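You operate a simulated robot arm through the tools that you are given. There is no shell and no other tool.

You are at the controls of a simulated robot arm. One attempt, no reset.

JOB
The screen is dark: brighten it and get the set ready for the voltage on the test card.
Fine: key on, dim knob to bright, lower to zero, main on, lowest range that holds the voltage; READY shows.

Only the result counts: the job must be done as asked and must still hold three seconds after the hand-in. Knocking over, shifting, dropping, spilling or breaking anything else fails it.

ROBOT AND FRAMES
A 7-joint arm with a two-finger parallel gripper, fixed in place. Base frame: the origin is at the foot of the arm, x ahead of it, y to its left, z up; the work surface is at about z = 0.74. Units: m, degrees, N and s.
Its first joint turns from -132.0 to 132.0 degrees. Payload 3.91 kg.
The TCP is the grasp point between the finger pads, 0.03 m short of the fingertips. In the tool frame z runs along the fingers and y along their closing line. Largest opening 0.11 m; finger width 0.02, thickness 0.01; the body of the gripper, 0.048 by 0.112 m, starts 0.055 m behind the TCP.
Orientation is that of the tool frame in the base frame, as a unit quaternion [x, y, z, w]. With the fingers straight down and closing along the base's y, the tool's x points along the base's -x, its y along +y and its z along -z.

CONTROLS
- The arm moves only by the tool arm_command. Its argument "motion" is a list of rows, each an object (a shift or turn left out is 0, a gripper value left out holds the last) with "slide": the shift along the tool's x, y, z in units of 250 mm (1.0 is 250 mm), a list of three; "turn": the turn, a rotation vector about the tool's x, y, z in units of 90 degrees (1.0 is 90 degrees), a list of three; "grip": the closure, from 0 (fully open) to 1 (shut). In form: [{"slide": [tx, ty, tz], "turn": [wx, wy, wz], "grip": grip}, ...]. A call has 1 to 20 rows; each row is the pose to reach, as a shift and turn from the pose commanded when the call began, along the tool's axes at that moment. A call with a number of a shift or a turn outside -1 to 1 is refused whole. A row lasts 0.2 s, in which the tool goes at most 0.05 m and 8.6 degrees; a call with a longer step from one row to the next is refused whole, and so is a gripper value outside its range. Where a pose cannot be reached the arm comes as near as it can. A force on the tool above 90 N (or 10 N above the force at the start of the call, whichever is more), or a blocked arm, ends the call early, and 0.2 s more pass. Each finger travels about 0.108 m/s and halts on what it meets, pressing with about 35 N; the grip force reading is that of the motor and also rises with nothing between the fingers. The clock runs only during rows and for 0.2 s after the last one: add rows that repeat a pose to give the fingers time. The reply holds the time, the measured pose of the TCP, the force on the tool along the base axes, the opening and the grip force, in the units named above and with some noise, with the torque about the TCP (base axes, N m) and any sound that the robot's microphone picked up.
- Cameras (640 x 400 px; columns grow to the right, rows downward): "scene" is fixed at [0.4068, 0.652, 1.4713]; the picture's right is [-0.21, 0.98, 0.00], its down [0.86, 0.18, -0.48] and it looks along [-0.47, -0.10, -0.88] (base axes); focal length 214 px, centre (320, 200). "wrist" rides on the gripper at [0.072, 0.017, -0.103] in the tool frame; the picture's right is [-0.23, 0.97, 0.00], its down [-0.76, -0.18, -0.62] and it looks along [-0.61, -0.14, 0.78] (tool axes); focal length 222 px, centre (320, 200). There is no depth. A picture from a camera that has moved, and an enlarged one, comes with that camera's place and axes in the base frame and with its lens. The place of the scene camera against the robot may be out by one fixed shift of up to 0.018 m in any direction.
- grab_frame(camera): a new picture of that camera. The clock stands still meanwhile.
- enlarge(camera, box): a new picture of the part [left, top, right, bottom] of that camera's present view, enlarged. The clock stands still meanwhile.
- finish_job(): hands the job in; it is judged then, once.

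Places have to be worked out from the pictures, the camera data and where the tool is seen. Open the gripper and draw the arm clear of the work before you hand the job in, unless the task says otherwise.

The tools are called as a command line: name --argument value ..., lists and objects as JSON in quotes. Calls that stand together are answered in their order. arm_command: Moves the arm, as the interface text tells. Its arguments: {"type":"object","properties":{"motion":{"type":"array","items":{"type":"object","properties":{"slide":{"type":"array","items":{"type":"number"}},"turn":{"type":"array","items":{"type":"number"}},"grip":{"type":"number"}}}}},"required":["motion"]} The other tools are called the same way: grab_frame (camera) takes a picture; enlarge (camera, box) takes an enlarged picture of a part of a camera's view; finish_job () hands the job in.

At the start:

```text
time: 0.0
ee_pos: [0.6409, 0.2175, 1.1539]
ee_rot: [0.0, 1.0, 0.0, 0.0]
force: [0.8, 0.4, 0.8]
ft_torque: [0.0, -0.02, 0.04]
gripper_width: 0.1103
grasp_force: 0.1
```

scene: 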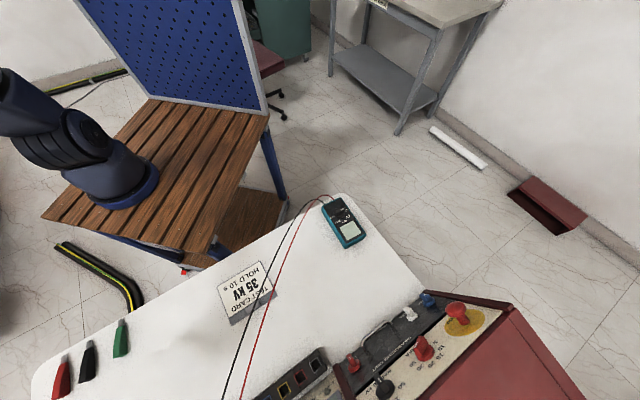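
wrist: 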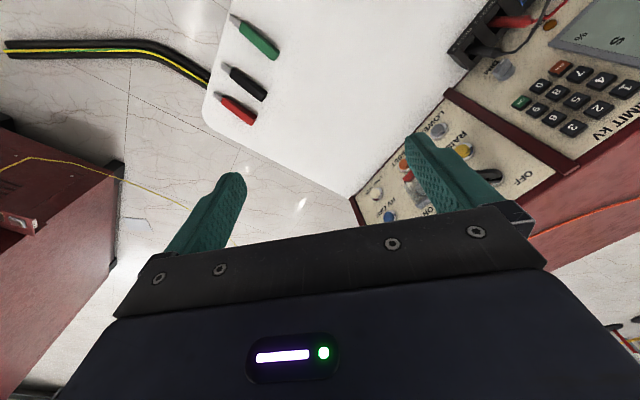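

The test card reads 35 kV (HOLD 10 s). I'll look closer at both views to find the controls.

enlarge --camera "scene" --box '[320, 270, 520, 400]'

enlarge --camera "wrist" --box '[340, 0, 640, 240]'

enlarge --camera "scene" --box '[200, 240, 300, 340]'

```text
3.08 times, centred on (420, 335) of scene
camera zoom: at [0.4068, 0.652, 1.4713], right [-0.21, 0.98, 0.0], down [0.86, 0.18, -0.48], along [-0.47, -0.1, -0.88], focal length 660 px, centre (12, -215)
```

zoom: 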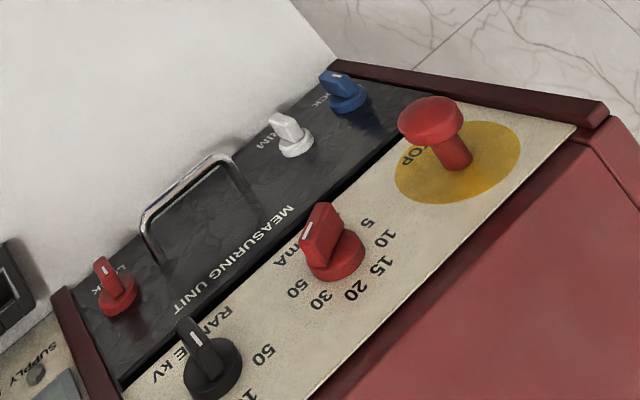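

```text
1.67 times, centred on (490, 120) of wrist
camera zoom: at [0.5678, 0.235, 1.2563], right [0.23, 0.97, 0.0], down [0.76, -0.18, 0.62], along [0.61, -0.14, -0.78], focal length 370 px, centre (37, 333)
```

zoom: 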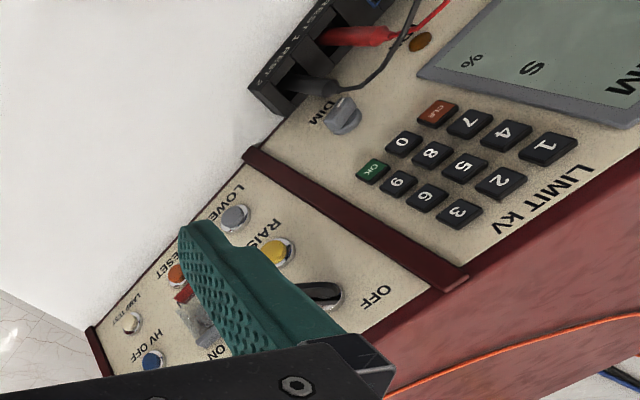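

```text
4.00 times, centred on (250, 290) of scene
camera zoom: at [0.4068, 0.652, 1.4713], right [-0.21, 0.98, 0.0], down [0.86, 0.18, -0.48], along [-0.47, -0.1, -0.88], focal length 858 px, centre (600, -160)
```

zoom: 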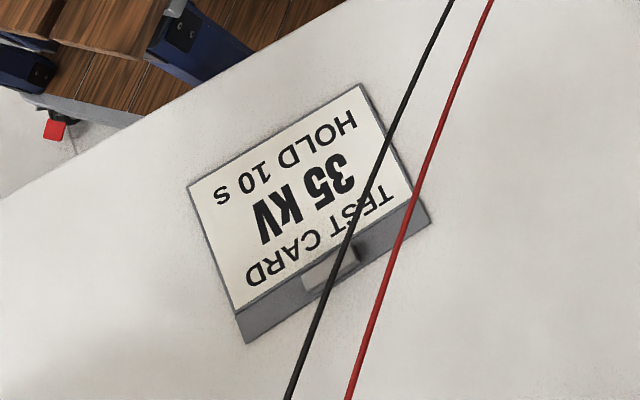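

The card asks for 35 kV, and the console runs diagonally ahead-left of the robot. I'll pull the arm back and yaw it to face the console so the wrist camera sees the whole panel.

arm_command --motion '[{"slide": [0.1, 0.12, -0.03], "turn": [0, 0, -0.08]}, {"slide": [0.2, 0.24, -0.06], "turn": [0, 0, -0.16]}, {"slide": [0.3, 0.36, -0.09], "turn": [0, 0, -0.24]}, {"slide": [0.4, 0.48, -0.12], "turn": [0, 0, -0.32]}, {"slide": [0.5, 0.6, -0.15], "turn": [0, 0, -0.4]}, {"slide": [0.6, 0.72, -0.18], "turn": [0, 0, -0.48]}, {"slide": [0.7, 0.84, -0.21], "turn": [0, 0, -0.556]}, {"slide": [0.7, 0.84, -0.21], "turn": [0, 0, -0.556]}]'

grab_frame --camera "wrist"

grab_frame --camera "scene"

```text
time: 1.8
ee_pos: [0.4667, 0.428, 1.206]
ee_rot: [-0.424, 0.906, 0.001, 0.001]
force: [0.6, 0.1, -0.3]
ft_torque: [-0.04, -0.01, -0.01]
gripper_width: 0.1099
grasp_force: 0.1
```

```text
taken
camera wrist: at [0.4059, 0.3831, 1.309], right [-0.6, 0.8, 0.0], down [0.63, 0.47, 0.62], along [0.5, 0.37, -0.78], focal length 222 px, centre (320, 200)
```

wrist: 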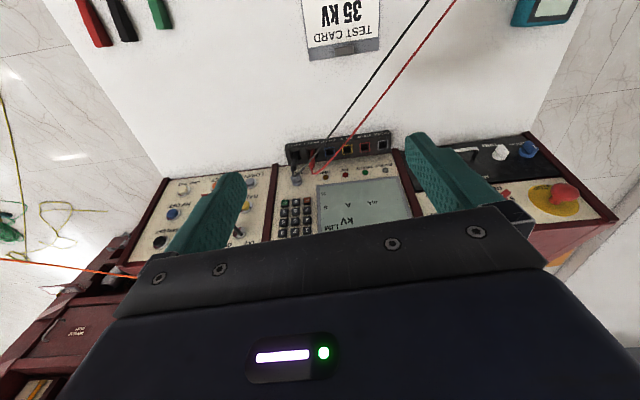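

```text
taken
```

scene: 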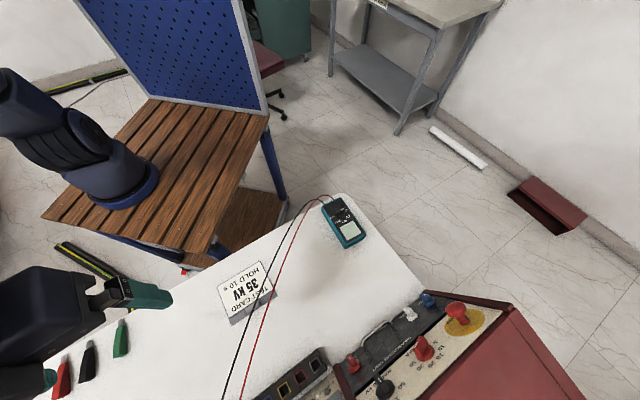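

The console has three sections; I'll enlarge the views to read labels.

enlarge --camera "wrist" --box '[260, 110, 430, 240]'

enlarge --camera "wrist" --box '[110, 150, 280, 270]'

enlarge --camera "wrist" --box '[430, 110, 630, 240]'

```text
3.08 times, centred on (345, 175) of wrist
camera zoom: at [0.4059, 0.3831, 1.309], right [-0.6, 0.8, 0.0], down [0.63, 0.47, 0.62], along [0.5, 0.37, -0.78], focal length 684 px, centre (243, 277)
```

zoom: 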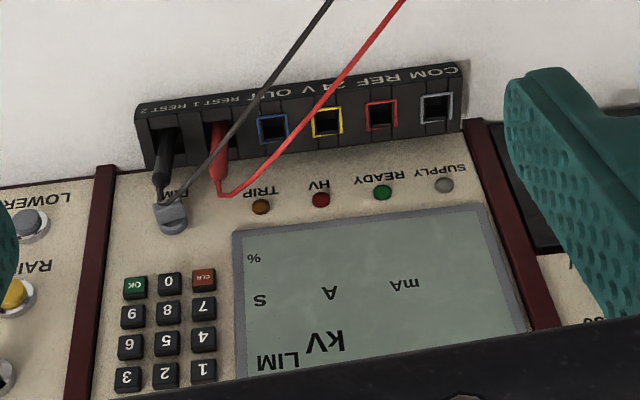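

```text
3.33 times, centred on (195, 210) of wrist
camera zoom: at [0.4059, 0.3831, 1.309], right [-0.6, 0.8, 0.0], down [0.63, 0.47, 0.62], along [0.5, 0.37, -0.78], focal length 740 px, centre (737, 167)
```

zoom: 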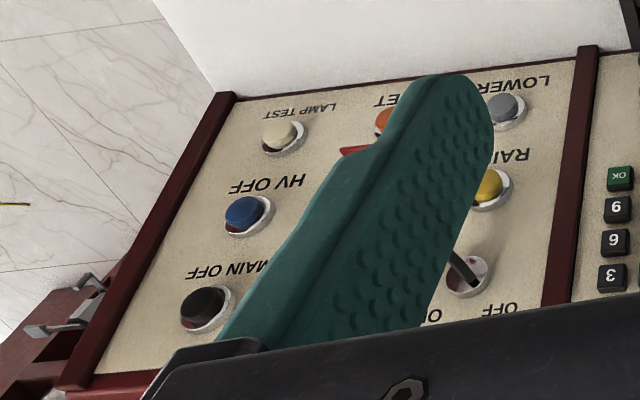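

```text
3.08 times, centred on (530, 175) of wrist
camera zoom: at [0.4059, 0.3831, 1.309], right [-0.6, 0.8, 0.0], down [0.63, 0.47, 0.62], along [0.5, 0.37, -0.78], focal length 684 px, centre (-326, 277)
```

zoom: 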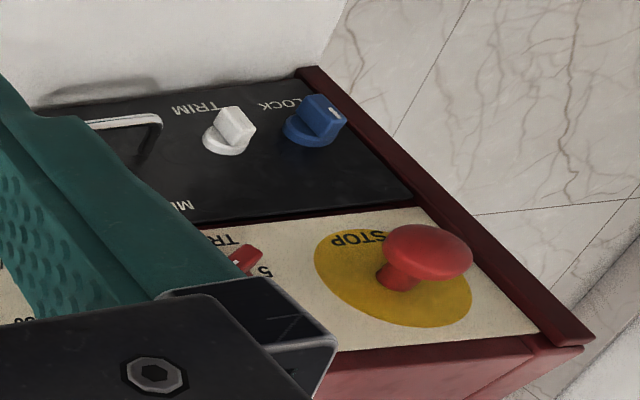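

I'll shift over the robot's-right section (key, LOWER, MAIN ON) and align the camera with the console's 45° axis, closing the fingers part-way to reduce blocking.

arm_command --motion '[{"slide": [-0.07, -0.15, 0], "turn": [0, 0, -0.02], "grip": 0.3}, {"slide": [-0.14, -0.3, 0], "turn": [0, 0, -0.04], "grip": 0.6}, {"slide": [-0.21, -0.45, 0], "turn": [0, 0, -0.06], "grip": 1}, {"slide": [-0.28, -0.6, 0], "turn": [0, 0, -0.08], "grip": 1}, {"slide": [-0.35, -0.76, 0], "turn": [0, 0, -0.089], "grip": 1}, {"slide": [-0.42, -0.92, 0], "turn": [0, 0, -0.089], "grip": 1}, {"slide": [-0.42, -0.92, 0], "turn": [0, 0, -0.089], "grip": 1}]'

grab_frame --camera "wrist"

```text
time: 3.4
ee_pos: [0.7104, 0.36, 1.2056]
ee_rot: [-0.486, 0.874, 0.0, 0.0]
force: [-0.4, 0.8, -0.6]
ft_torque: [0.02, -0.03, 0.01]
gripper_width: 0.0
grasp_force: 35.1
```

```text
taken
camera wrist: at [0.6567, 0.3079, 1.3081], right [-0.71, 0.71, 0.0], down [0.55, 0.55, 0.62], along [0.44, 0.44, -0.78], focal length 222 px, centre (320, 200)
```

wrist: 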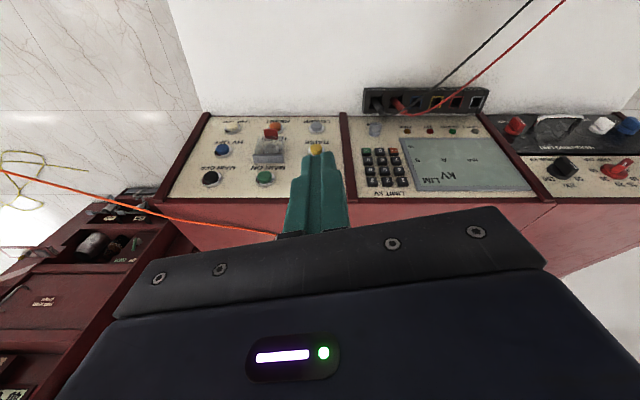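

Good alignment: console rows are level in the picture. Enlarging each part.

enlarge --camera "wrist" --box '[170, 100, 350, 210]'

enlarge --camera "wrist" --box '[340, 80, 520, 200]'

enlarge --camera "wrist" --box '[480, 90, 640, 210]'

```text
3.56 times, centred on (260, 155) of wrist
camera zoom: at [0.6567, 0.3079, 1.3081], right [-0.71, 0.71, 0.0], down [0.55, 0.55, 0.62], along [0.44, 0.44, -0.78], focal length 790 px, centre (533, 360)
```

zoom: 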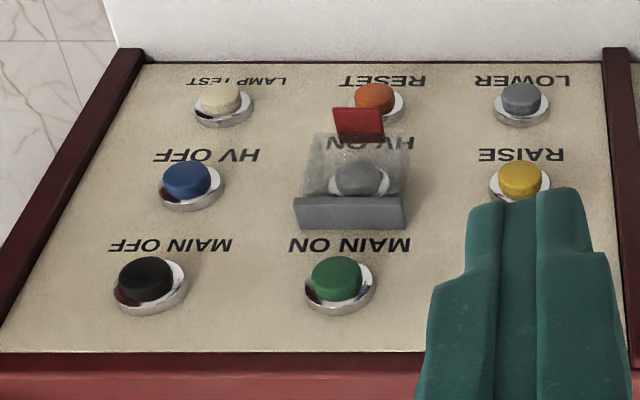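

```text
3.33 times, centred on (430, 140) of wrist
camera zoom: at [0.6567, 0.3079, 1.3081], right [-0.71, 0.71, 0.0], down [0.55, 0.55, 0.62], along [0.44, 0.44, -0.78], focal length 740 px, centre (-47, 400)
```

zoom: 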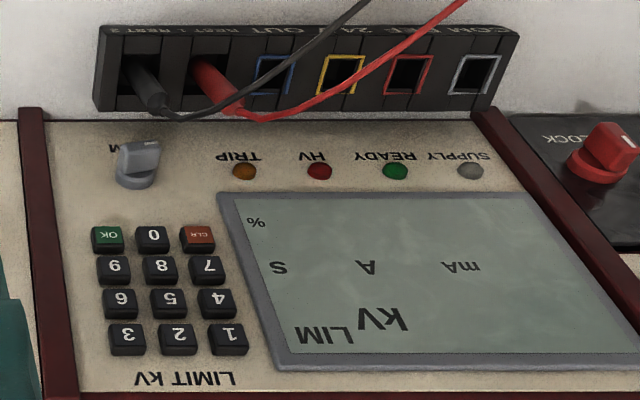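

```text
3.33 times, centred on (560, 150) of wrist
camera zoom: at [0.6567, 0.3079, 1.3081], right [-0.71, 0.71, 0.0], down [0.55, 0.55, 0.62], along [0.44, 0.44, -0.78], focal length 740 px, centre (-480, 367)
```

zoom: 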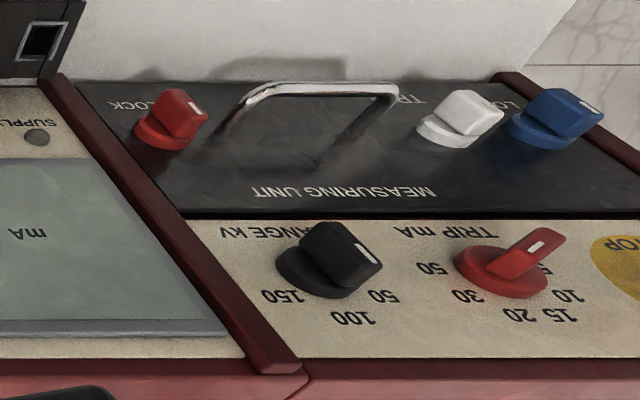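

The range dial has 50/100/150 and MAIN ON is the green button; the key is hidden behind the fingers. I'll slide along the console to see the key from the left and the range dial closer.

arm_command --motion '[{"slide": [-0.04, 0.18, 0]}, {"slide": [-0.08, 0.36, 0]}, {"slide": [-0.12, 0.54, 0]}, {"slide": [-0.16, 0.72, 0]}, {"slide": [-0.19, 0.84, 0]}, {"slide": [-0.19, 0.84, 0]}]'

grab_frame --camera "wrist"

enlarge --camera "wrist" --box '[60, 100, 240, 220]'

enlarge --camera "wrist" --box '[340, 90, 500, 200]'

enlarge --camera "wrist" --box '[210, 80, 370, 190]'

```text
time: 4.8
ee_pos: [0.5556, 0.5111, 1.2063]
ee_rot: [-0.484, 0.875, 0.0, 0.0]
force: [0.0, -1.0, -0.3]
ft_torque: [0.02, -0.01, 0.01]
gripper_width: 0.0001
grasp_force: 35.0
```

```text
taken
camera wrist: at [0.5023, 0.4594, 1.3085], right [-0.71, 0.71, 0.0], down [0.55, 0.55, 0.62], along [0.44, 0.44, -0.78], focal length 222 px, centre (320, 200)
```

wrist: 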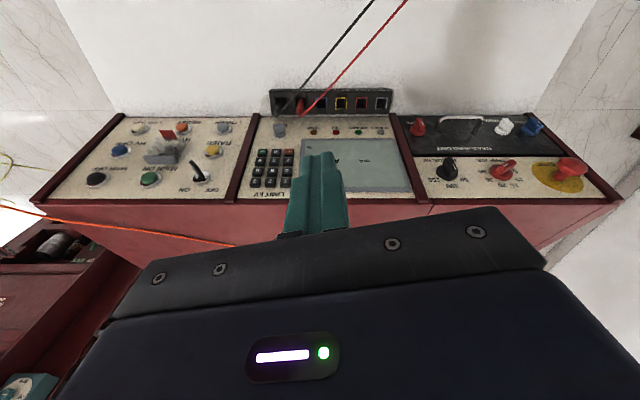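

```text
3.33 times, centred on (150, 160) of wrist
camera zoom: at [0.5023, 0.4594, 1.3085], right [-0.71, 0.71, 0.0], down [0.55, 0.55, 0.62], along [0.44, 0.44, -0.78], focal length 740 px, centre (887, 333)
```

zoom: 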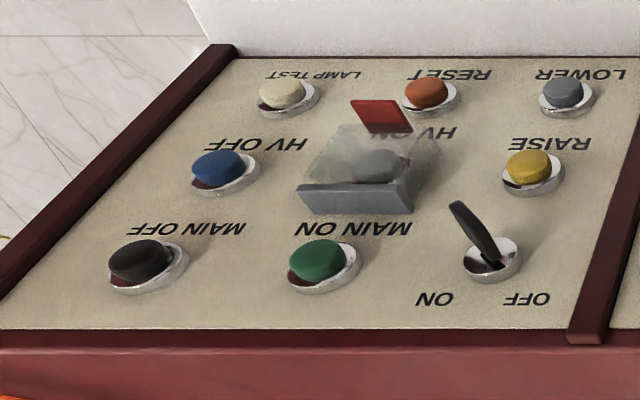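

```text
3.64 times, centred on (420, 145) of wrist
camera zoom: at [0.5023, 0.4594, 1.3085], right [-0.71, 0.71, 0.0], down [0.55, 0.55, 0.62], along [0.44, 0.44, -0.78], focal length 808 px, centre (-44, 400)
```

zoom: 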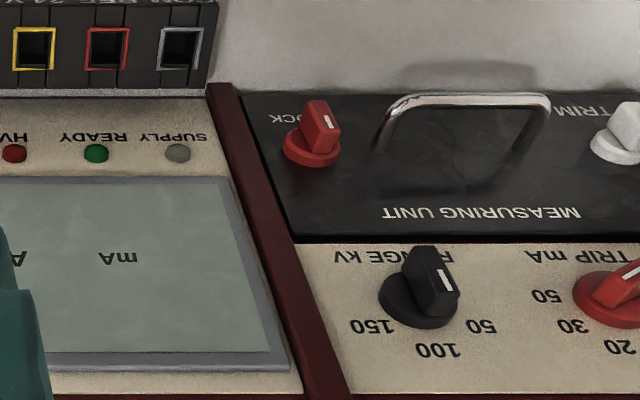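

```text
3.64 times, centred on (290, 135) of wrist
camera zoom: at [0.5023, 0.4594, 1.3085], right [-0.71, 0.71, 0.0], down [0.55, 0.55, 0.62], along [0.44, 0.44, -0.78], focal length 808 px, centre (429, 436)
```

zoom: 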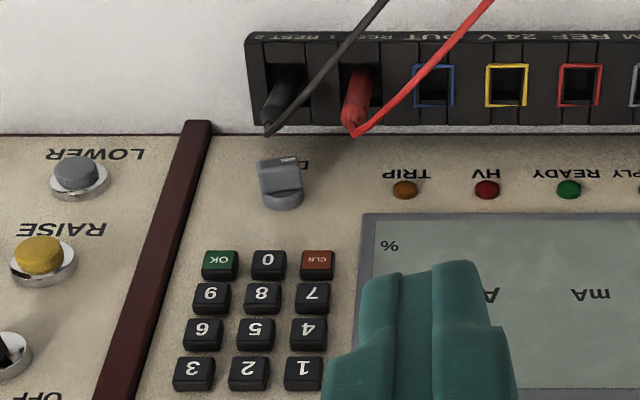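

Stereo between the last two wrist views shows the panel is actually a steep face (about 13° off vertical), with button rows at about z = 0.80, 0.88 and 0.96, v ≈ 0.87–0.91 m along the 45° direction. I'll yaw the tool to exactly 45° and back off, then pitch it to look at the panel head-on.

arm_command --motion '[{"slide": [0.1, 0.02, 0], "turn": [0, 0, 0.05]}, {"slide": [0.2, 0.045, 0], "turn": [0, 0, 0.1]}, {"slide": [0.3, 0.07, 0], "turn": [0, 0, 0.144]}, {"slide": [0.39, 0.09, 0], "turn": [0, 0, 0.144]}, {"slide": [0.39, 0.09, 0], "turn": [0, 0, 0.144]}]'

```text
time: 6.0
ee_pos: [0.4857, 0.4416, 1.2068]
ee_rot: [-0.383, 0.924, -0.001, 0.0]
force: [-0.3, -0.7, -0.6]
ft_torque: [0.0, -0.01, 0.01]
gripper_width: 0.0
grasp_force: 35.0
```

Now pitching 45° up and lowering a bit so the camera looks horizontally at the panel.

arm_command --motion '[{"slide": [0, 0, 0.1], "turn": [0, -0.085, 0]}, {"slide": [0, 0, 0.2], "turn": [0, -0.17, 0]}, {"slide": [0, 0, 0.3], "turn": [0, -0.255, 0]}, {"slide": [0, 0, 0.4], "turn": [0, -0.34, 0]}, {"slide": [0, 0, 0.5], "turn": [0, -0.425, 0]}, {"slide": [0, 0, 0.6], "turn": [0, -0.5, 0]}, {"slide": [0, 0, 0.6], "turn": [0, -0.5, 0]}]'

grab_frame --camera "wrist"

grab_frame --camera "scene"

```text
time: 7.6
ee_pos: [0.4842, 0.4408, 1.0547]
ee_rot: [-0.345, 0.858, 0.148, 0.349]
force: [-0.7, 1.2, 0.3]
ft_torque: [-0.12, -0.03, -0.03]
gripper_width: 0.0
grasp_force: 34.3
out of reach, approached as far as the arm can: row 6
```

```text
taken
camera wrist: at [0.3829, 0.3657, 1.077], right [-0.56, 0.81, 0.17], down [0.21, -0.06, 0.98], along [0.8, 0.58, -0.13], focal length 222 px, centre (320, 200)
```

wrist: 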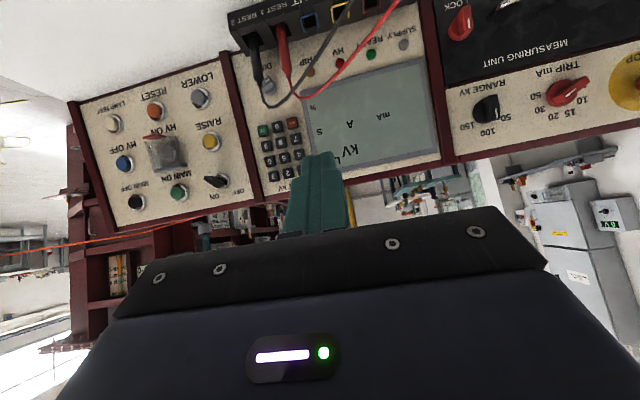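

```text
taken
```

scene: 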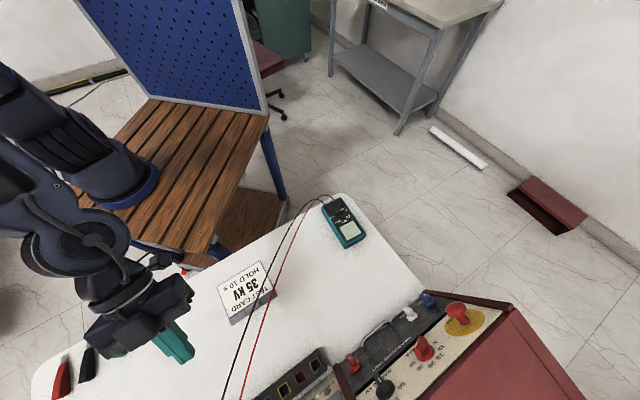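

The view is head-on now. I'll zoom into each control to read knob orientations.

enlarge --camera "wrist" --box '[430, 0, 640, 140]'

enlarge --camera "wrist" --box '[220, 0, 430, 140]'

enlarge --camera "wrist" --box '[70, 70, 270, 230]'

```text
2.86 times, centred on (535, 70) of wrist
camera zoom: at [0.3829, 0.3657, 1.077], right [-0.56, 0.81, 0.17], down [0.21, -0.06, 0.98], along [0.8, 0.58, -0.13], focal length 635 px, centre (-294, 571)
```

zoom: 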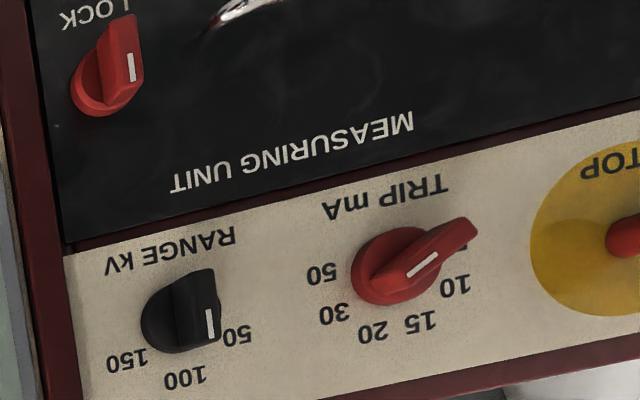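

```text
2.86 times, centred on (325, 70) of wrist
camera zoom: at [0.3829, 0.3657, 1.077], right [-0.56, 0.81, 0.17], down [0.21, -0.06, 0.98], along [0.8, 0.58, -0.13], focal length 635 px, centre (306, 571)
```

zoom: 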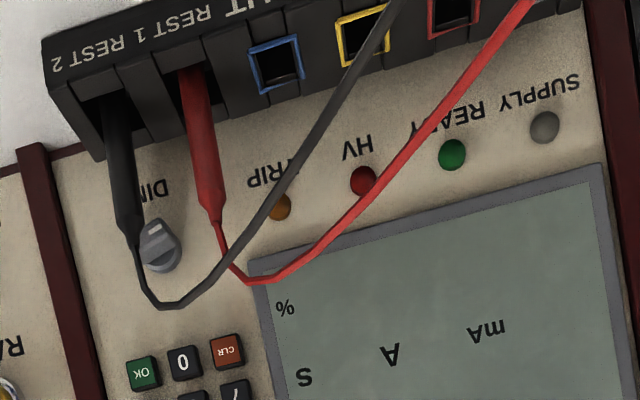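

```text
2.50 times, centred on (170, 150) of wrist
camera zoom: at [0.3829, 0.3657, 1.077], right [-0.56, 0.81, 0.17], down [0.21, -0.06, 0.98], along [0.8, 0.58, -0.13], focal length 555 px, centre (695, 325)
```

zoom: 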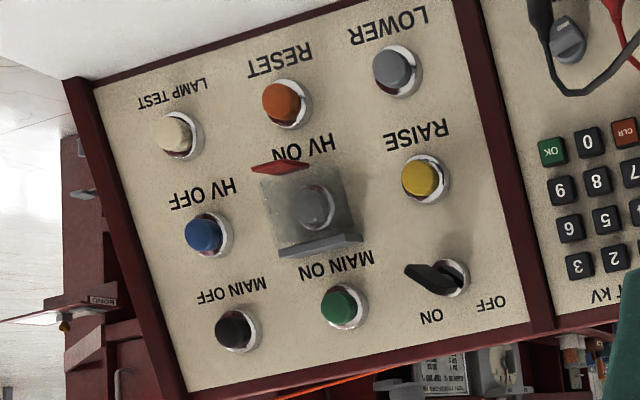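

The range pointer appears to be at 100, the key plate points to OFF (up-left), and the black probe stands near the DIM knob. I'll move in front of the key column (u ≈ −0.255), still clear of the panel.

arm_command --motion '[{"slide": [-0.04, -0.15, 0.077]}, {"slide": [-0.08, -0.3, 0.155]}, {"slide": [-0.12, -0.45, 0.232]}, {"slide": [-0.16, -0.6, 0.31]}, {"slide": [-0.2, -0.75, 0.387]}, {"slide": [-0.238, -0.896, 0.464]}, {"slide": [-0.238, -0.896, 0.464]}]'

grab_frame --camera "wrist"

grab_frame --camera "scene"

```text
time: 9.2
ee_pos: [0.7313, 0.3713, 1.0169]
ee_rot: [-0.355, 0.853, 0.146, 0.353]
force: [-0.2, 0.1, -0.1]
ft_torque: [-0.03, -0.02, -0.04]
gripper_width: 0.0
grasp_force: 34.9
```

```text
taken
camera wrist: at [0.6318, 0.295, 1.0377], right [-0.58, 0.8, 0.16], down [0.19, -0.06, 0.98], along [0.79, 0.6, -0.12], focal length 222 px, centre (320, 200)
```

wrist: 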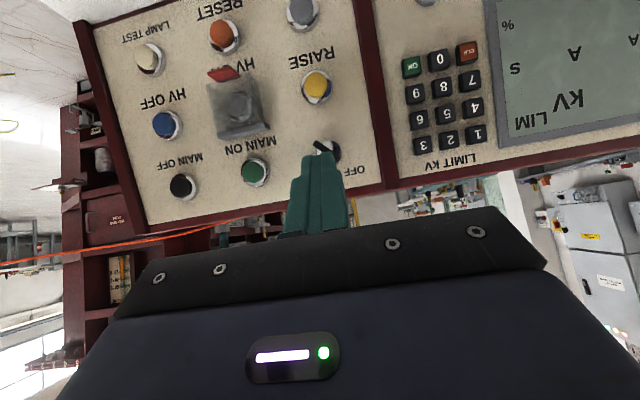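

```text
taken
```

scene: 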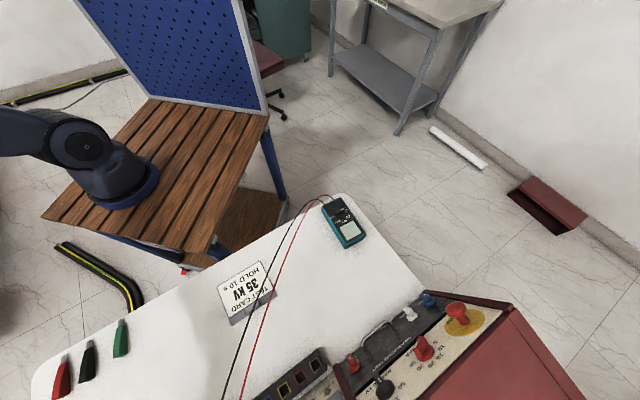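

Pose is as commanded. Zooming on the key section for accurate positions.

enlarge --camera "wrist" --box '[120, 0, 400, 210]'

enlarge --camera "wrist" --box '[280, 100, 400, 190]'

```text
1.90 times, centred on (260, 105) of wrist
camera zoom: at [0.6318, 0.295, 1.0377], right [-0.58, 0.8, 0.16], down [0.19, -0.06, 0.98], along [0.79, 0.6, -0.12], focal length 423 px, centre (434, 381)
```

zoom: 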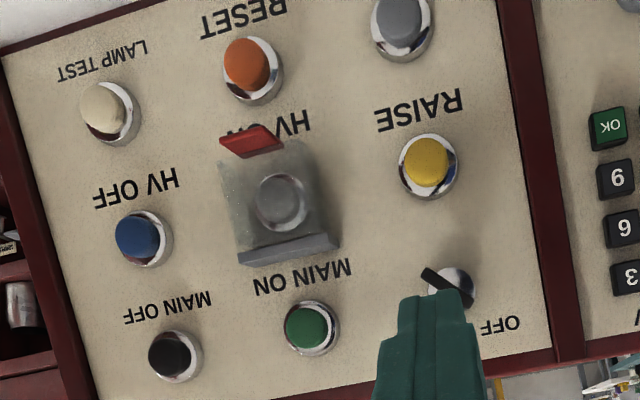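

```text
4.44 times, centred on (340, 145) of wrist
camera zoom: at [0.6318, 0.295, 1.0377], right [-0.58, 0.8, 0.16], down [0.19, -0.06, 0.98], along [0.79, 0.6, -0.12], focal length 987 px, centre (231, 444)
```

zoom: 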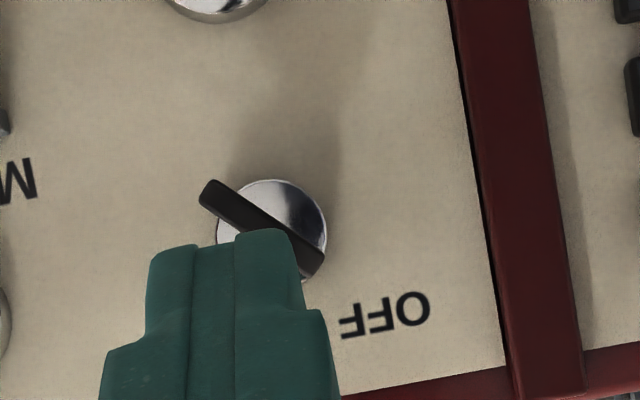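

Triangulation gives: key seat at u≈−0.256, v≈0.914, z≈0.951; panel tilted 15° from vertical; MAIN ON cap (−0.353, 0.909, 0.955); LOWER cap (−0.255, 0.869, 0.80). I'll pitch another 30° so the tool is along the panel normal, standing off.

arm_command --motion '[{"slide": [0, 0, 0], "turn": [0, -0.083, 0]}, {"slide": [0, 0, 0], "turn": [0, -0.167, 0]}, {"slide": [0, 0, 0], "turn": [0, -0.25, 0], "grip": 0.6}, {"slide": [0, 0, 0], "turn": [0, -0.3333, 0], "grip": 0.55}, {"slide": [0, 0, 0], "turn": [0, -0.3333, 0], "grip": 0.55}, {"slide": [0, 0, 0], "turn": [0, -0.3333, 0], "grip": 0.55}]'

grab_frame --camera "wrist"

```text
time: 10.6
ee_pos: [0.7322, 0.3703, 1.0164]
ee_rot: [-0.304, 0.732, 0.234, 0.563]
force: [-0.7, -0.7, -1.5]
ft_torque: [-0.02, 0.0, -0.02]
gripper_width: 0.0495
grasp_force: 0.1
```

```text
taken
camera wrist: at [0.6355, 0.2993, 0.9723], right [-0.65, 0.73, 0.22], down [-0.16, -0.41, 0.9], along [0.74, 0.55, 0.38], focal length 222 px, centre (320, 200)
```

wrist: 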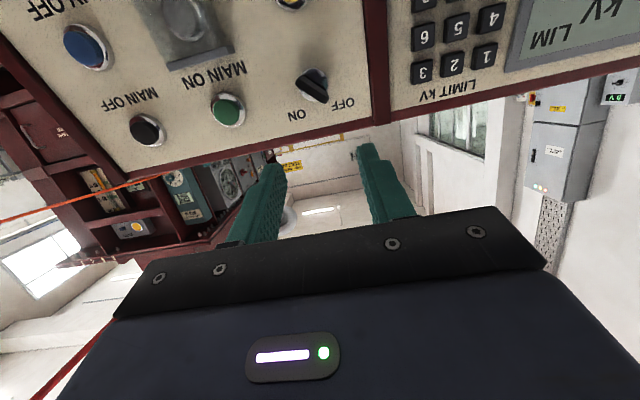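

Tool is now along the panel normal. Rolling −45° so the fingers close across the key plate, and moving to a stand-off 0.10 m out on the key's axis.

arm_command --motion '[{"slide": [0.02, 0, 0.03], "turn": [0, 0, -0.0833]}, {"slide": [0.04, 0, 0.06], "turn": [0, 0, -0.1667]}, {"slide": [0.06, 0, 0.09], "turn": [0, 0, -0.25]}, {"slide": [0.08, 0, 0.12], "turn": [0, 0, -0.3333]}, {"slide": [0.1, 0, 0.15], "turn": [0, 0, -0.4167]}, {"slide": [0.112, 0, 0.183], "turn": [0, 0, -0.5]}, {"slide": [0.112, 0, 0.183], "turn": [0, 0, -0.5]}]'

grab_frame --camera "wrist"

```text
time: 12.2
ee_pos: [0.7583, 0.3967, 0.9766]
ee_rot: [-0.562, 0.56, -0.001, 0.609]
force: [-0.5, 0.7, 0.1]
ft_torque: [-0.02, -0.05, 0.0]
gripper_width: 0.0493
grasp_force: 0.0
```

```text
taken
camera wrist: at [0.7032, 0.2868, 0.942], right [-0.7, 0.5, -0.51], down [-0.6, -0.01, 0.8], along [0.4, 0.86, 0.31], focal length 222 px, centre (320, 200)
```

wrist: 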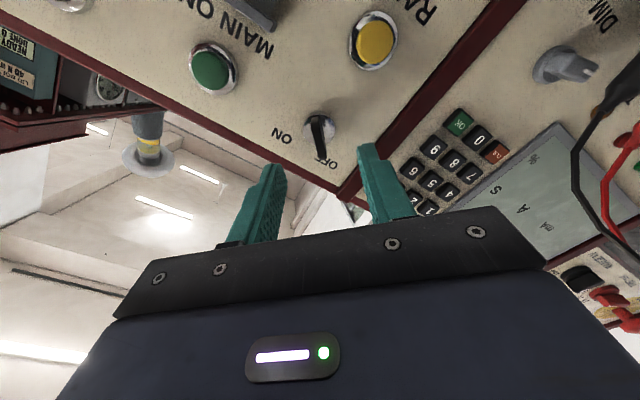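

The key plate appears centred between the fingers and edge-on as planned. Zooming to verify alignment.

enlarge --camera "wrist" --box '[260, 90, 390, 180]'

```text
4.44 times, centred on (325, 135) of wrist
camera zoom: at [0.7032, 0.2868, 0.942], right [-0.7, 0.5, -0.51], down [-0.6, -0.01, 0.8], along [0.4, 0.86, 0.31], focal length 987 px, centre (298, 489)
```

zoom: 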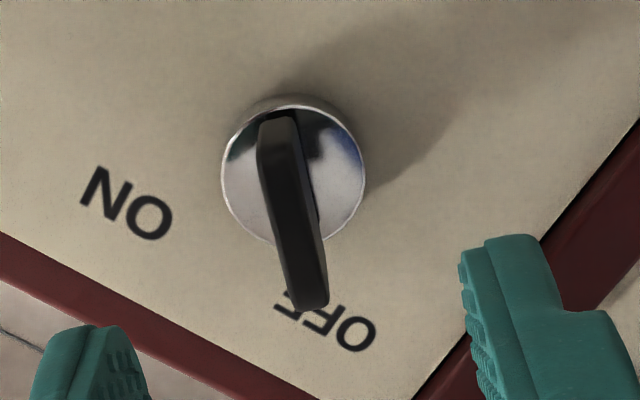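

Alignment matches the prediction well (key within a few mm of the tool axis). I'll advance 45 mm with the open fingers straddling the key and recheck.

arm_command --motion '[{"slide": [0, 0, 0.06]}, {"slide": [0, 0, 0.12]}, {"slide": [0, 0, 0.18]}, {"slide": [0, 0, 0.18]}]'

enlarge --camera "wrist" --box '[240, 80, 400, 190]'

```text
time: 13.2
ee_pos: [0.789, 0.4274, 0.9666]
ee_rot: [-0.562, 0.561, 0.001, 0.608]
force: [-1.1, 0.1, 0.5]
ft_torque: [0.0, -0.02, 0.02]
gripper_width: 0.0491
grasp_force: 0.0
```

```text
3.64 times, centred on (320, 135) of wrist
camera zoom: at [0.7344, 0.3183, 0.9309], right [-0.7, 0.5, -0.51], down [-0.6, -0.01, 0.8], along [0.4, 0.86, 0.31], focal length 808 px, centre (320, 436)
```

zoom: 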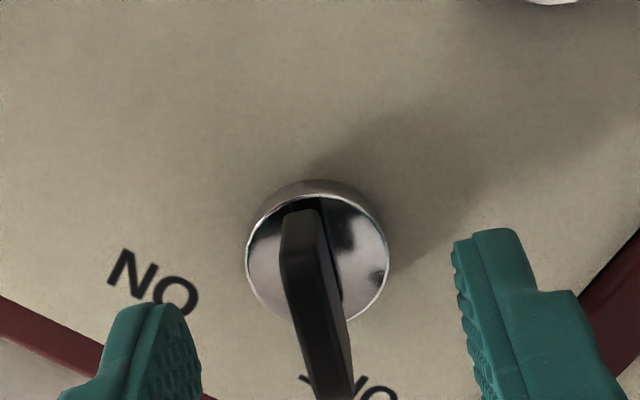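

Refined: key axis sits about −3.5 mm in tool x and −1.5 mm in tool y, seat about 55 mm ahead of the TCP. I'll correct, advance 19 mm and close on the key.

arm_command --motion '[{"slide": [-0.014, -0.006, 0.0]}, {"slide": [-0.014, -0.006, 0.038]}, {"slide": [-0.014, -0.006, 0.076]}, {"slide": [-0.014, -0.006, 0.076]}, {"slide": [-0.014, -0.006, 0.076], "grip": 0.8}, {"slide": [-0.014, -0.006, 0.076], "grip": 1}, {"slide": [-0.014, -0.006, 0.076], "grip": 1}]'

grab_frame --camera "wrist"

```text
time: 14.8
ee_pos: [0.8012, 0.443, 0.9642]
ee_rot: [-0.562, 0.561, 0.002, 0.608]
force: [-9.0, 1.9, -10.7]
ft_torque: [0.45, -0.6, -0.7]
gripper_width: 0.0073
grasp_force: 45.0
```

```text
taken
camera wrist: at [0.7466, 0.3331, 0.9285], right [-0.7, 0.5, -0.51], down [-0.6, -0.01, 0.8], along [0.4, 0.86, 0.31], focal length 222 px, centre (320, 200)
```

wrist: 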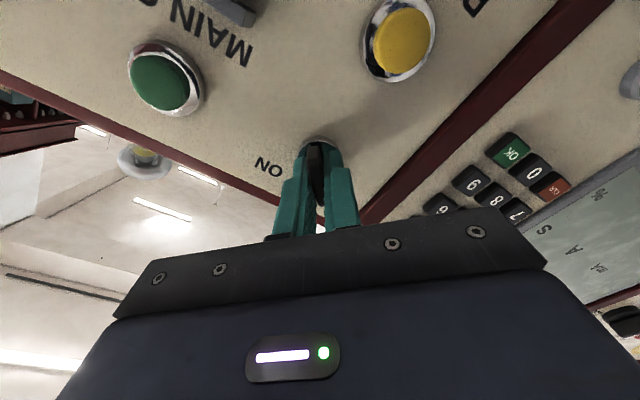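

Gripped at 7.3 mm; there's about 14 N side load along +tool-y, so I'll relieve it by 1.5 mm and then check before turning.

arm_command --motion '[{"slide": [0, 0.006, 0], "grip": 1}, {"slide": [0, 0.006, 0], "grip": 1}]'

```text
time: 15.4
ee_pos: [0.8009, 0.443, 0.9638]
ee_rot: [-0.562, 0.56, 0.001, 0.608]
force: [0.0, -0.1, -7.8]
ft_torque: [0.88, -0.92, -0.31]
gripper_width: 0.0073
grasp_force: 45.5
```

Load relieved. Turning clockwise (positive tool z) in small steps, first 45°.

arm_command --motion '[{"turn": [0, 0, 0.085], "grip": 1}, {"turn": [0, 0, 0.17], "grip": 1}, {"turn": [0, 0, 0.255], "grip": 1}, {"turn": [0, 0, 0.34], "grip": 1}, {"turn": [0, 0, 0.425], "grip": 1}, {"turn": [0, 0, 0.5], "grip": 1}, {"turn": [0, 0, 0.5], "grip": 1}]'

grab_frame --camera "wrist"

```text
time: 17.0
ee_pos: [0.803, 0.4433, 0.9635]
ee_rot: [-0.302, 0.733, 0.233, 0.563]
force: [36.9, -5.8, 22.1]
ft_torque: [-0.54, 0.48, 0.28]
gripper_width: 0.0069
grasp_force: 44.9
```

```text
taken
camera wrist: at [0.7062, 0.3703, 0.92], right [-0.65, 0.73, 0.22], down [-0.16, -0.41, 0.9], along [0.75, 0.54, 0.38], focal length 222 px, centre (320, 200)
```

wrist: 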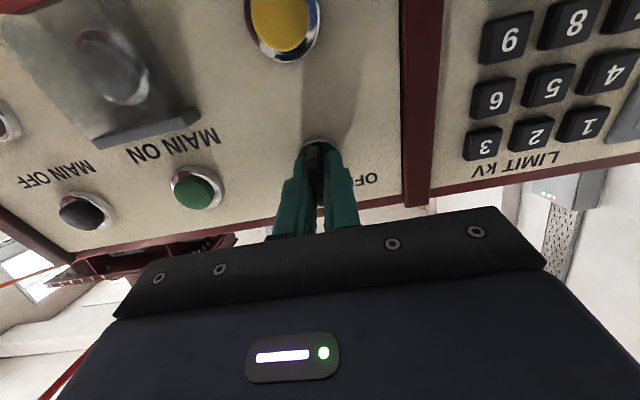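

The key turned 45° with the tool, with about 40 N of side load from axis offset; I'll shift the tool to follow (−y, −x about 3 mm) and read the force.

arm_command --motion '[{"slide": [-0.006, -0.012, 0], "grip": 1}, {"slide": [-0.01, -0.014, 0], "grip": 1}]'

```text
time: 17.6
ee_pos: [0.8031, 0.4413, 0.9646]
ee_rot: [-0.304, 0.733, 0.233, 0.562]
force: [17.6, -4.3, 5.0]
ft_torque: [0.82, -1.14, -0.67]
gripper_width: 0.0071
grasp_force: 45.2
```

Force halved. A bit more correction, then the remaining rotation to 90°.

arm_command --motion '[{"slide": [-0.003, -0.007, 0], "turn": [0, 0, 0.06], "grip": 1}, {"slide": [-0.003, -0.008, 0], "turn": [0, 0, 0.12], "grip": 1}, {"slide": [-0.003, -0.008, 0], "turn": [0, 0, 0.18], "grip": 1}, {"slide": [-0.003, -0.008, 0], "turn": [0, 0, 0.25], "grip": 1}, {"slide": [-0.003, -0.008, 0], "turn": [0, 0, 0.25], "grip": 1}]'

```text
time: 18.8
ee_pos: [0.8026, 0.4402, 0.9647]
ee_rot: [-0.155, 0.779, 0.339, 0.504]
force: [-25.3, -6.2, -29.9]
ft_torque: [0.26, 0.16, 1.11]
gripper_width: 0.0069
grasp_force: 44.4
```

Side load is now along the pads (+tool x). Looking at the key before continuing.

grab_frame --camera "wrist"

enlarge --camera "wrist" --box '[240, 80, 400, 200]'

```text
taken
camera wrist: at [0.6908, 0.3896, 0.9321], right [-0.47, 0.68, 0.56], down [0.02, -0.63, 0.78], along [0.88, 0.37, 0.28], focal length 222 px, centre (320, 200)
```

wrist: 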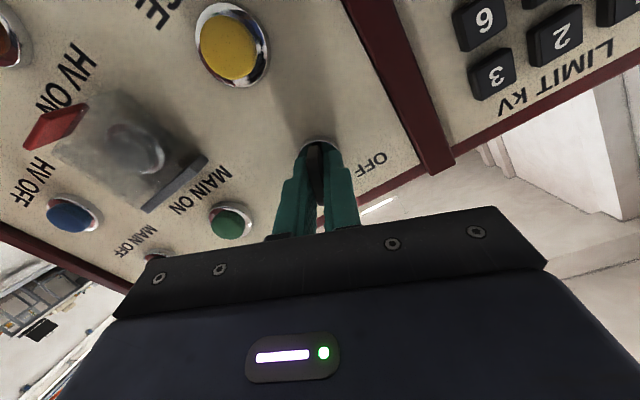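

```text
3.33 times, centred on (320, 140) of wrist
camera zoom: at [0.6908, 0.3896, 0.9321], right [-0.47, 0.68, 0.56], down [0.02, -0.63, 0.78], along [0.88, 0.37, 0.28], focal length 740 px, centre (320, 400)
```

zoom: 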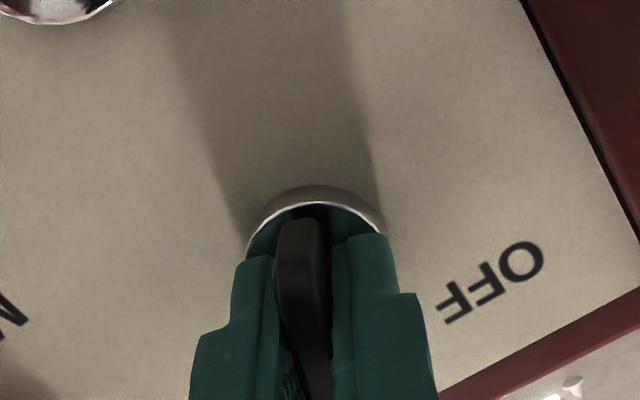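

The key is following. I'll ease +2.5 mm in tool x and finish the last 22.5°.

arm_command --motion '[{"slide": [0.012, 0, 0], "grip": 1}, {"slide": [0.012, 0, 0], "turn": [0, 0, 0.06], "grip": 1}, {"slide": [0.014, 0, 0], "turn": [0, 0, 0.12], "grip": 1}, {"slide": [0.014, 0, 0], "turn": [0, 0, 0.18], "grip": 1}, {"slide": [0.014, 0, 0], "turn": [0, 0, 0.18], "grip": 1}]'

```text
time: 20.0
ee_pos: [0.8043, 0.4406, 0.9629]
ee_rot: [-0.043, 0.792, 0.407, 0.453]
force: [10.4, 13.9, 3.1]
ft_torque: [0.38, 0.14, 1.31]
gripper_width: 0.0073
grasp_force: 45.3
```

Low load, no stop met yet. Continue a further ~8° toward ON.

arm_command --motion '[{"turn": [0, 0, 0.05], "grip": 1}, {"turn": [0, 0, 0.09], "grip": 1}, {"turn": [0, 0, 0.09], "grip": 1}]'

enlarge --camera "wrist" --box '[200, 60, 520, 260]'

```text
time: 20.8
ee_pos: [0.8037, 0.4404, 0.9634]
ee_rot: [0.013, 0.793, 0.437, 0.424]
force: [23.9, 14.3, 8.4]
ft_torque: [0.28, -1.35, 0.63]
gripper_width: 0.0075
grasp_force: 45.0
```

```text
2.00 times, centred on (360, 160) of wrist
camera zoom: at [0.6809, 0.4083, 0.9536], right [-0.2, 0.51, 0.84], down [0.12, -0.83, 0.54], along [0.97, 0.21, 0.1], focal length 444 px, centre (240, 280)
```

zoom: 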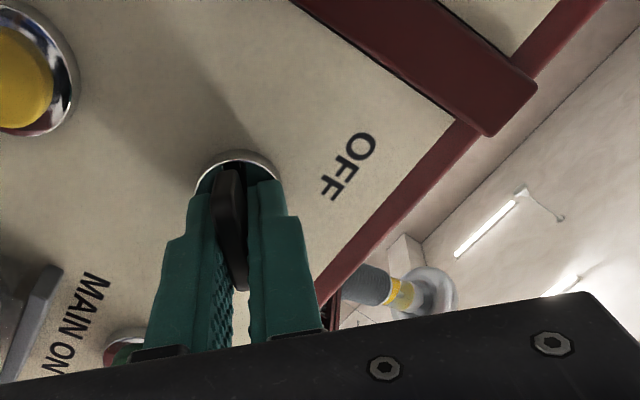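

Resisting torque about the key axis (~0.9 N·m) suggests the ON stop is reached. I'll ease back 2°, open, and withdraw straight out along the normal.

arm_command --motion '[{"turn": [0, 0, -0.02], "grip": 1}, {"turn": [0, 0, -0.02], "grip": 0.8}, {"turn": [0, 0, -0.02], "grip": 0.6}, {"turn": [0, 0, -0.02], "grip": 0.55}, {"slide": [0, 0, -0.1], "turn": [0, 0, -0.02], "grip": 0.55}, {"slide": [0, 0, -0.25], "turn": [0, 0, -0.02], "grip": 0.55}, {"slide": [0, 0, -0.4], "turn": [0, 0, -0.02], "grip": 0.55}, {"slide": [0, 0, -0.4], "turn": [0, 0, -0.02], "grip": 0.55}]'

grab_frame --camera "wrist"

```text
time: 22.6
ee_pos: [0.7342, 0.3706, 0.9883]
ee_rot: [-0.001, 0.793, 0.43, 0.431]
force: [-0.2, -0.2, -0.2]
ft_torque: [-0.03, -0.03, -0.01]
gripper_width: 0.0492
grasp_force: 0.1
```

```text
taken
camera wrist: at [0.6119, 0.3379, 0.9773], right [-0.22, 0.53, 0.82], down [0.12, -0.82, 0.56], along [0.97, 0.22, 0.12], focal length 222 px, centre (320, 200)
```

wrist: 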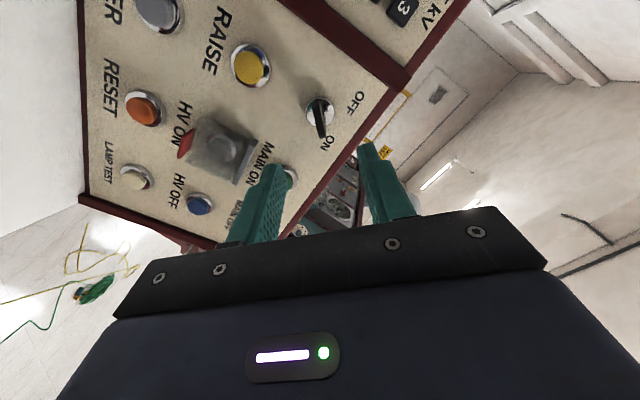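

The key now points at ON. I'll roll back to neutral, then look at the display and DIM.

arm_command --motion '[{"turn": [0, 0, -0.0833]}, {"turn": [0, 0, -0.1667]}, {"turn": [0, 0, -0.25]}, {"turn": [0, 0, -0.3333]}, {"turn": [0, 0, -0.4167]}, {"turn": [0, 0, -0.5]}, {"turn": [0, 0, -0.5]}]'

grab_frame --camera "wrist"

```text
time: 24.2
ee_pos: [0.7364, 0.3707, 0.989]
ee_rot: [-0.304, 0.733, 0.233, 0.562]
force: [-0.4, 0.1, 0.3]
ft_torque: [0.02, 0.03, 0.0]
gripper_width: 0.0494
grasp_force: 0.0
```

```text
taken
camera wrist: at [0.6392, 0.2998, 0.9451], right [-0.65, 0.73, 0.22], down [-0.16, -0.41, 0.9], along [0.74, 0.55, 0.38], focal length 222 px, centre (320, 200)
```

wrist: 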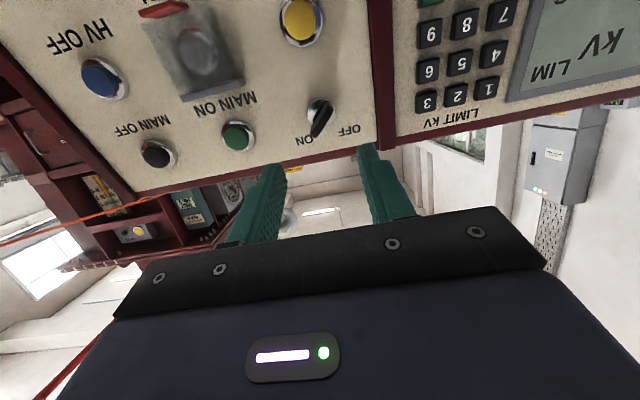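

Now pitching back to 45° and sliding along to view the display, DIM and leads.

arm_command --motion '[{"slide": [-0.04, 0.14, -0.042], "turn": [0, 0.083, 0], "grip": 1}, {"slide": [-0.08, 0.28, -0.084], "turn": [0, 0.167, 0], "grip": 1}, {"slide": [-0.12, 0.42, -0.126], "turn": [0, 0.25, 0], "grip": 1}, {"slide": [-0.162, 0.56, -0.168], "turn": [0, 0.3333, 0], "grip": 1}, {"slide": [-0.162, 0.56, -0.168], "turn": [0, 0.3333, 0], "grip": 1}]'

grab_frame --camera "wrist"

enlarge --camera "wrist" --box '[240, 0, 440, 120]'

```text
time: 25.4
ee_pos: [0.6143, 0.4488, 1.0391]
ee_rot: [-0.353, 0.854, 0.146, 0.353]
force: [0.2, -0.1, 0.3]
ft_torque: [0.04, -0.02, 0.04]
gripper_width: 0.0
grasp_force: 34.7
```

```text
taken
camera wrist: at [0.5142, 0.3737, 1.0605], right [-0.58, 0.8, 0.16], down [0.2, -0.06, 0.98], along [0.79, 0.59, -0.13], focal length 222 px, centre (320, 200)
```

wrist: 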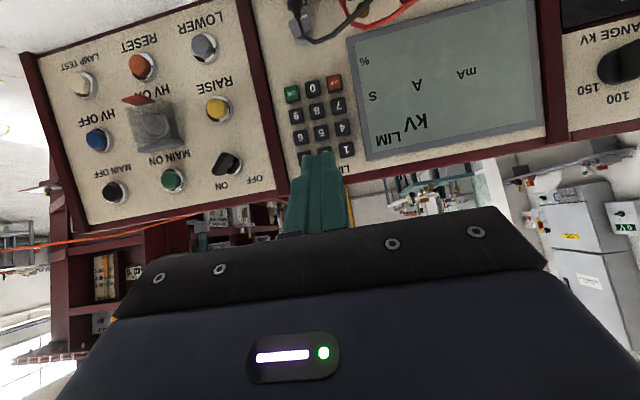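

```text
3.20 times, centred on (340, 60) of wrist
camera zoom: at [0.5142, 0.3737, 1.0605], right [-0.58, 0.8, 0.16], down [0.2, -0.06, 0.98], along [0.79, 0.59, -0.13], focal length 711 px, centre (256, 648)
```

zoom: 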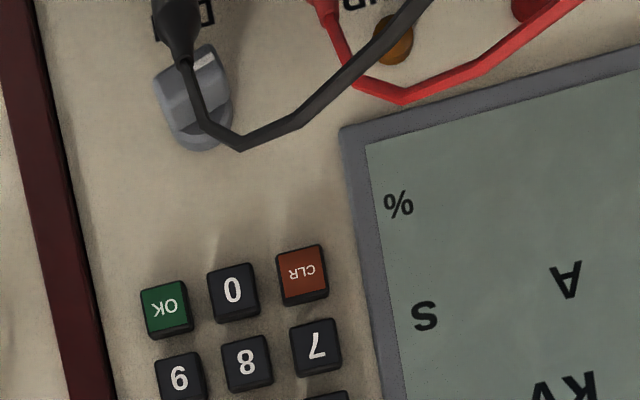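

Key is ON; the black lead's probe stands right in front of DIM. I'll approach DIM from the robot's right, yawing the tool another 45° (heading base +y), stopping at a stand-off to view knob and lead.

arm_command --motion '[{"slide": [0.035, -0.044, 0.09], "turn": [-0.059, 0, -0.059], "grip": 1}, {"slide": [0.07, -0.088, 0.183], "turn": [-0.118, 0, -0.118], "grip": 1}, {"slide": [0.105, -0.132, 0.275], "turn": [-0.177, 0, -0.177], "grip": 1}, {"slide": [0.14, -0.176, 0.366], "turn": [-0.236, 0, -0.236], "grip": 1}, {"slide": [0.175, -0.22, 0.458], "turn": [-0.295, 0, -0.295], "grip": 1}, {"slide": [0.209, -0.263, 0.549], "turn": [-0.3536, 0, -0.3536], "grip": 1}, {"slide": [0.209, -0.263, 0.549], "turn": [-0.3536, 0, -0.3536], "grip": 1}]'

grab_frame --camera "wrist"

grab_frame --camera "scene"

```text
time: 27.0
ee_pos: [0.7039, 0.4463, 0.9059]
ee_rot: [0.653, -0.653, -0.271, -0.271]
force: [-0.4, 0.1, -0.9]
ft_torque: [0.0, 0.0, 0.02]
gripper_width: 0.0002
grasp_force: 35.4
```

```text
taken
camera wrist: at [0.6871, 0.3213, 0.9268], right [-0.97, 0.16, 0.16], down [0.18, 0.1, 0.98], along [0.14, 0.98, -0.12], focal length 222 px, centre (320, 200)
```

wrist: 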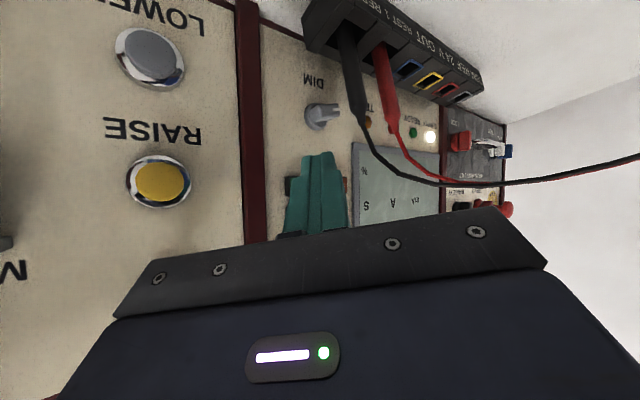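

```text
taken
```

scene: 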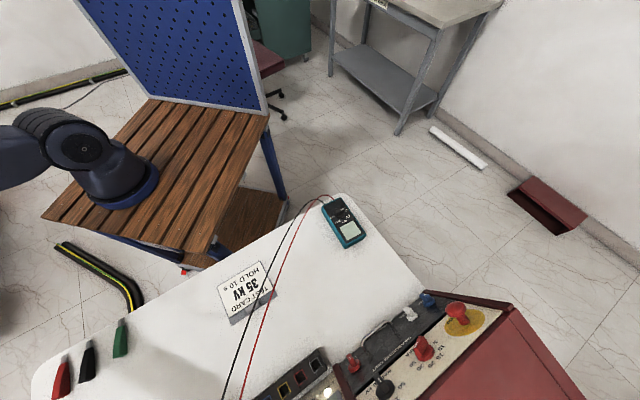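

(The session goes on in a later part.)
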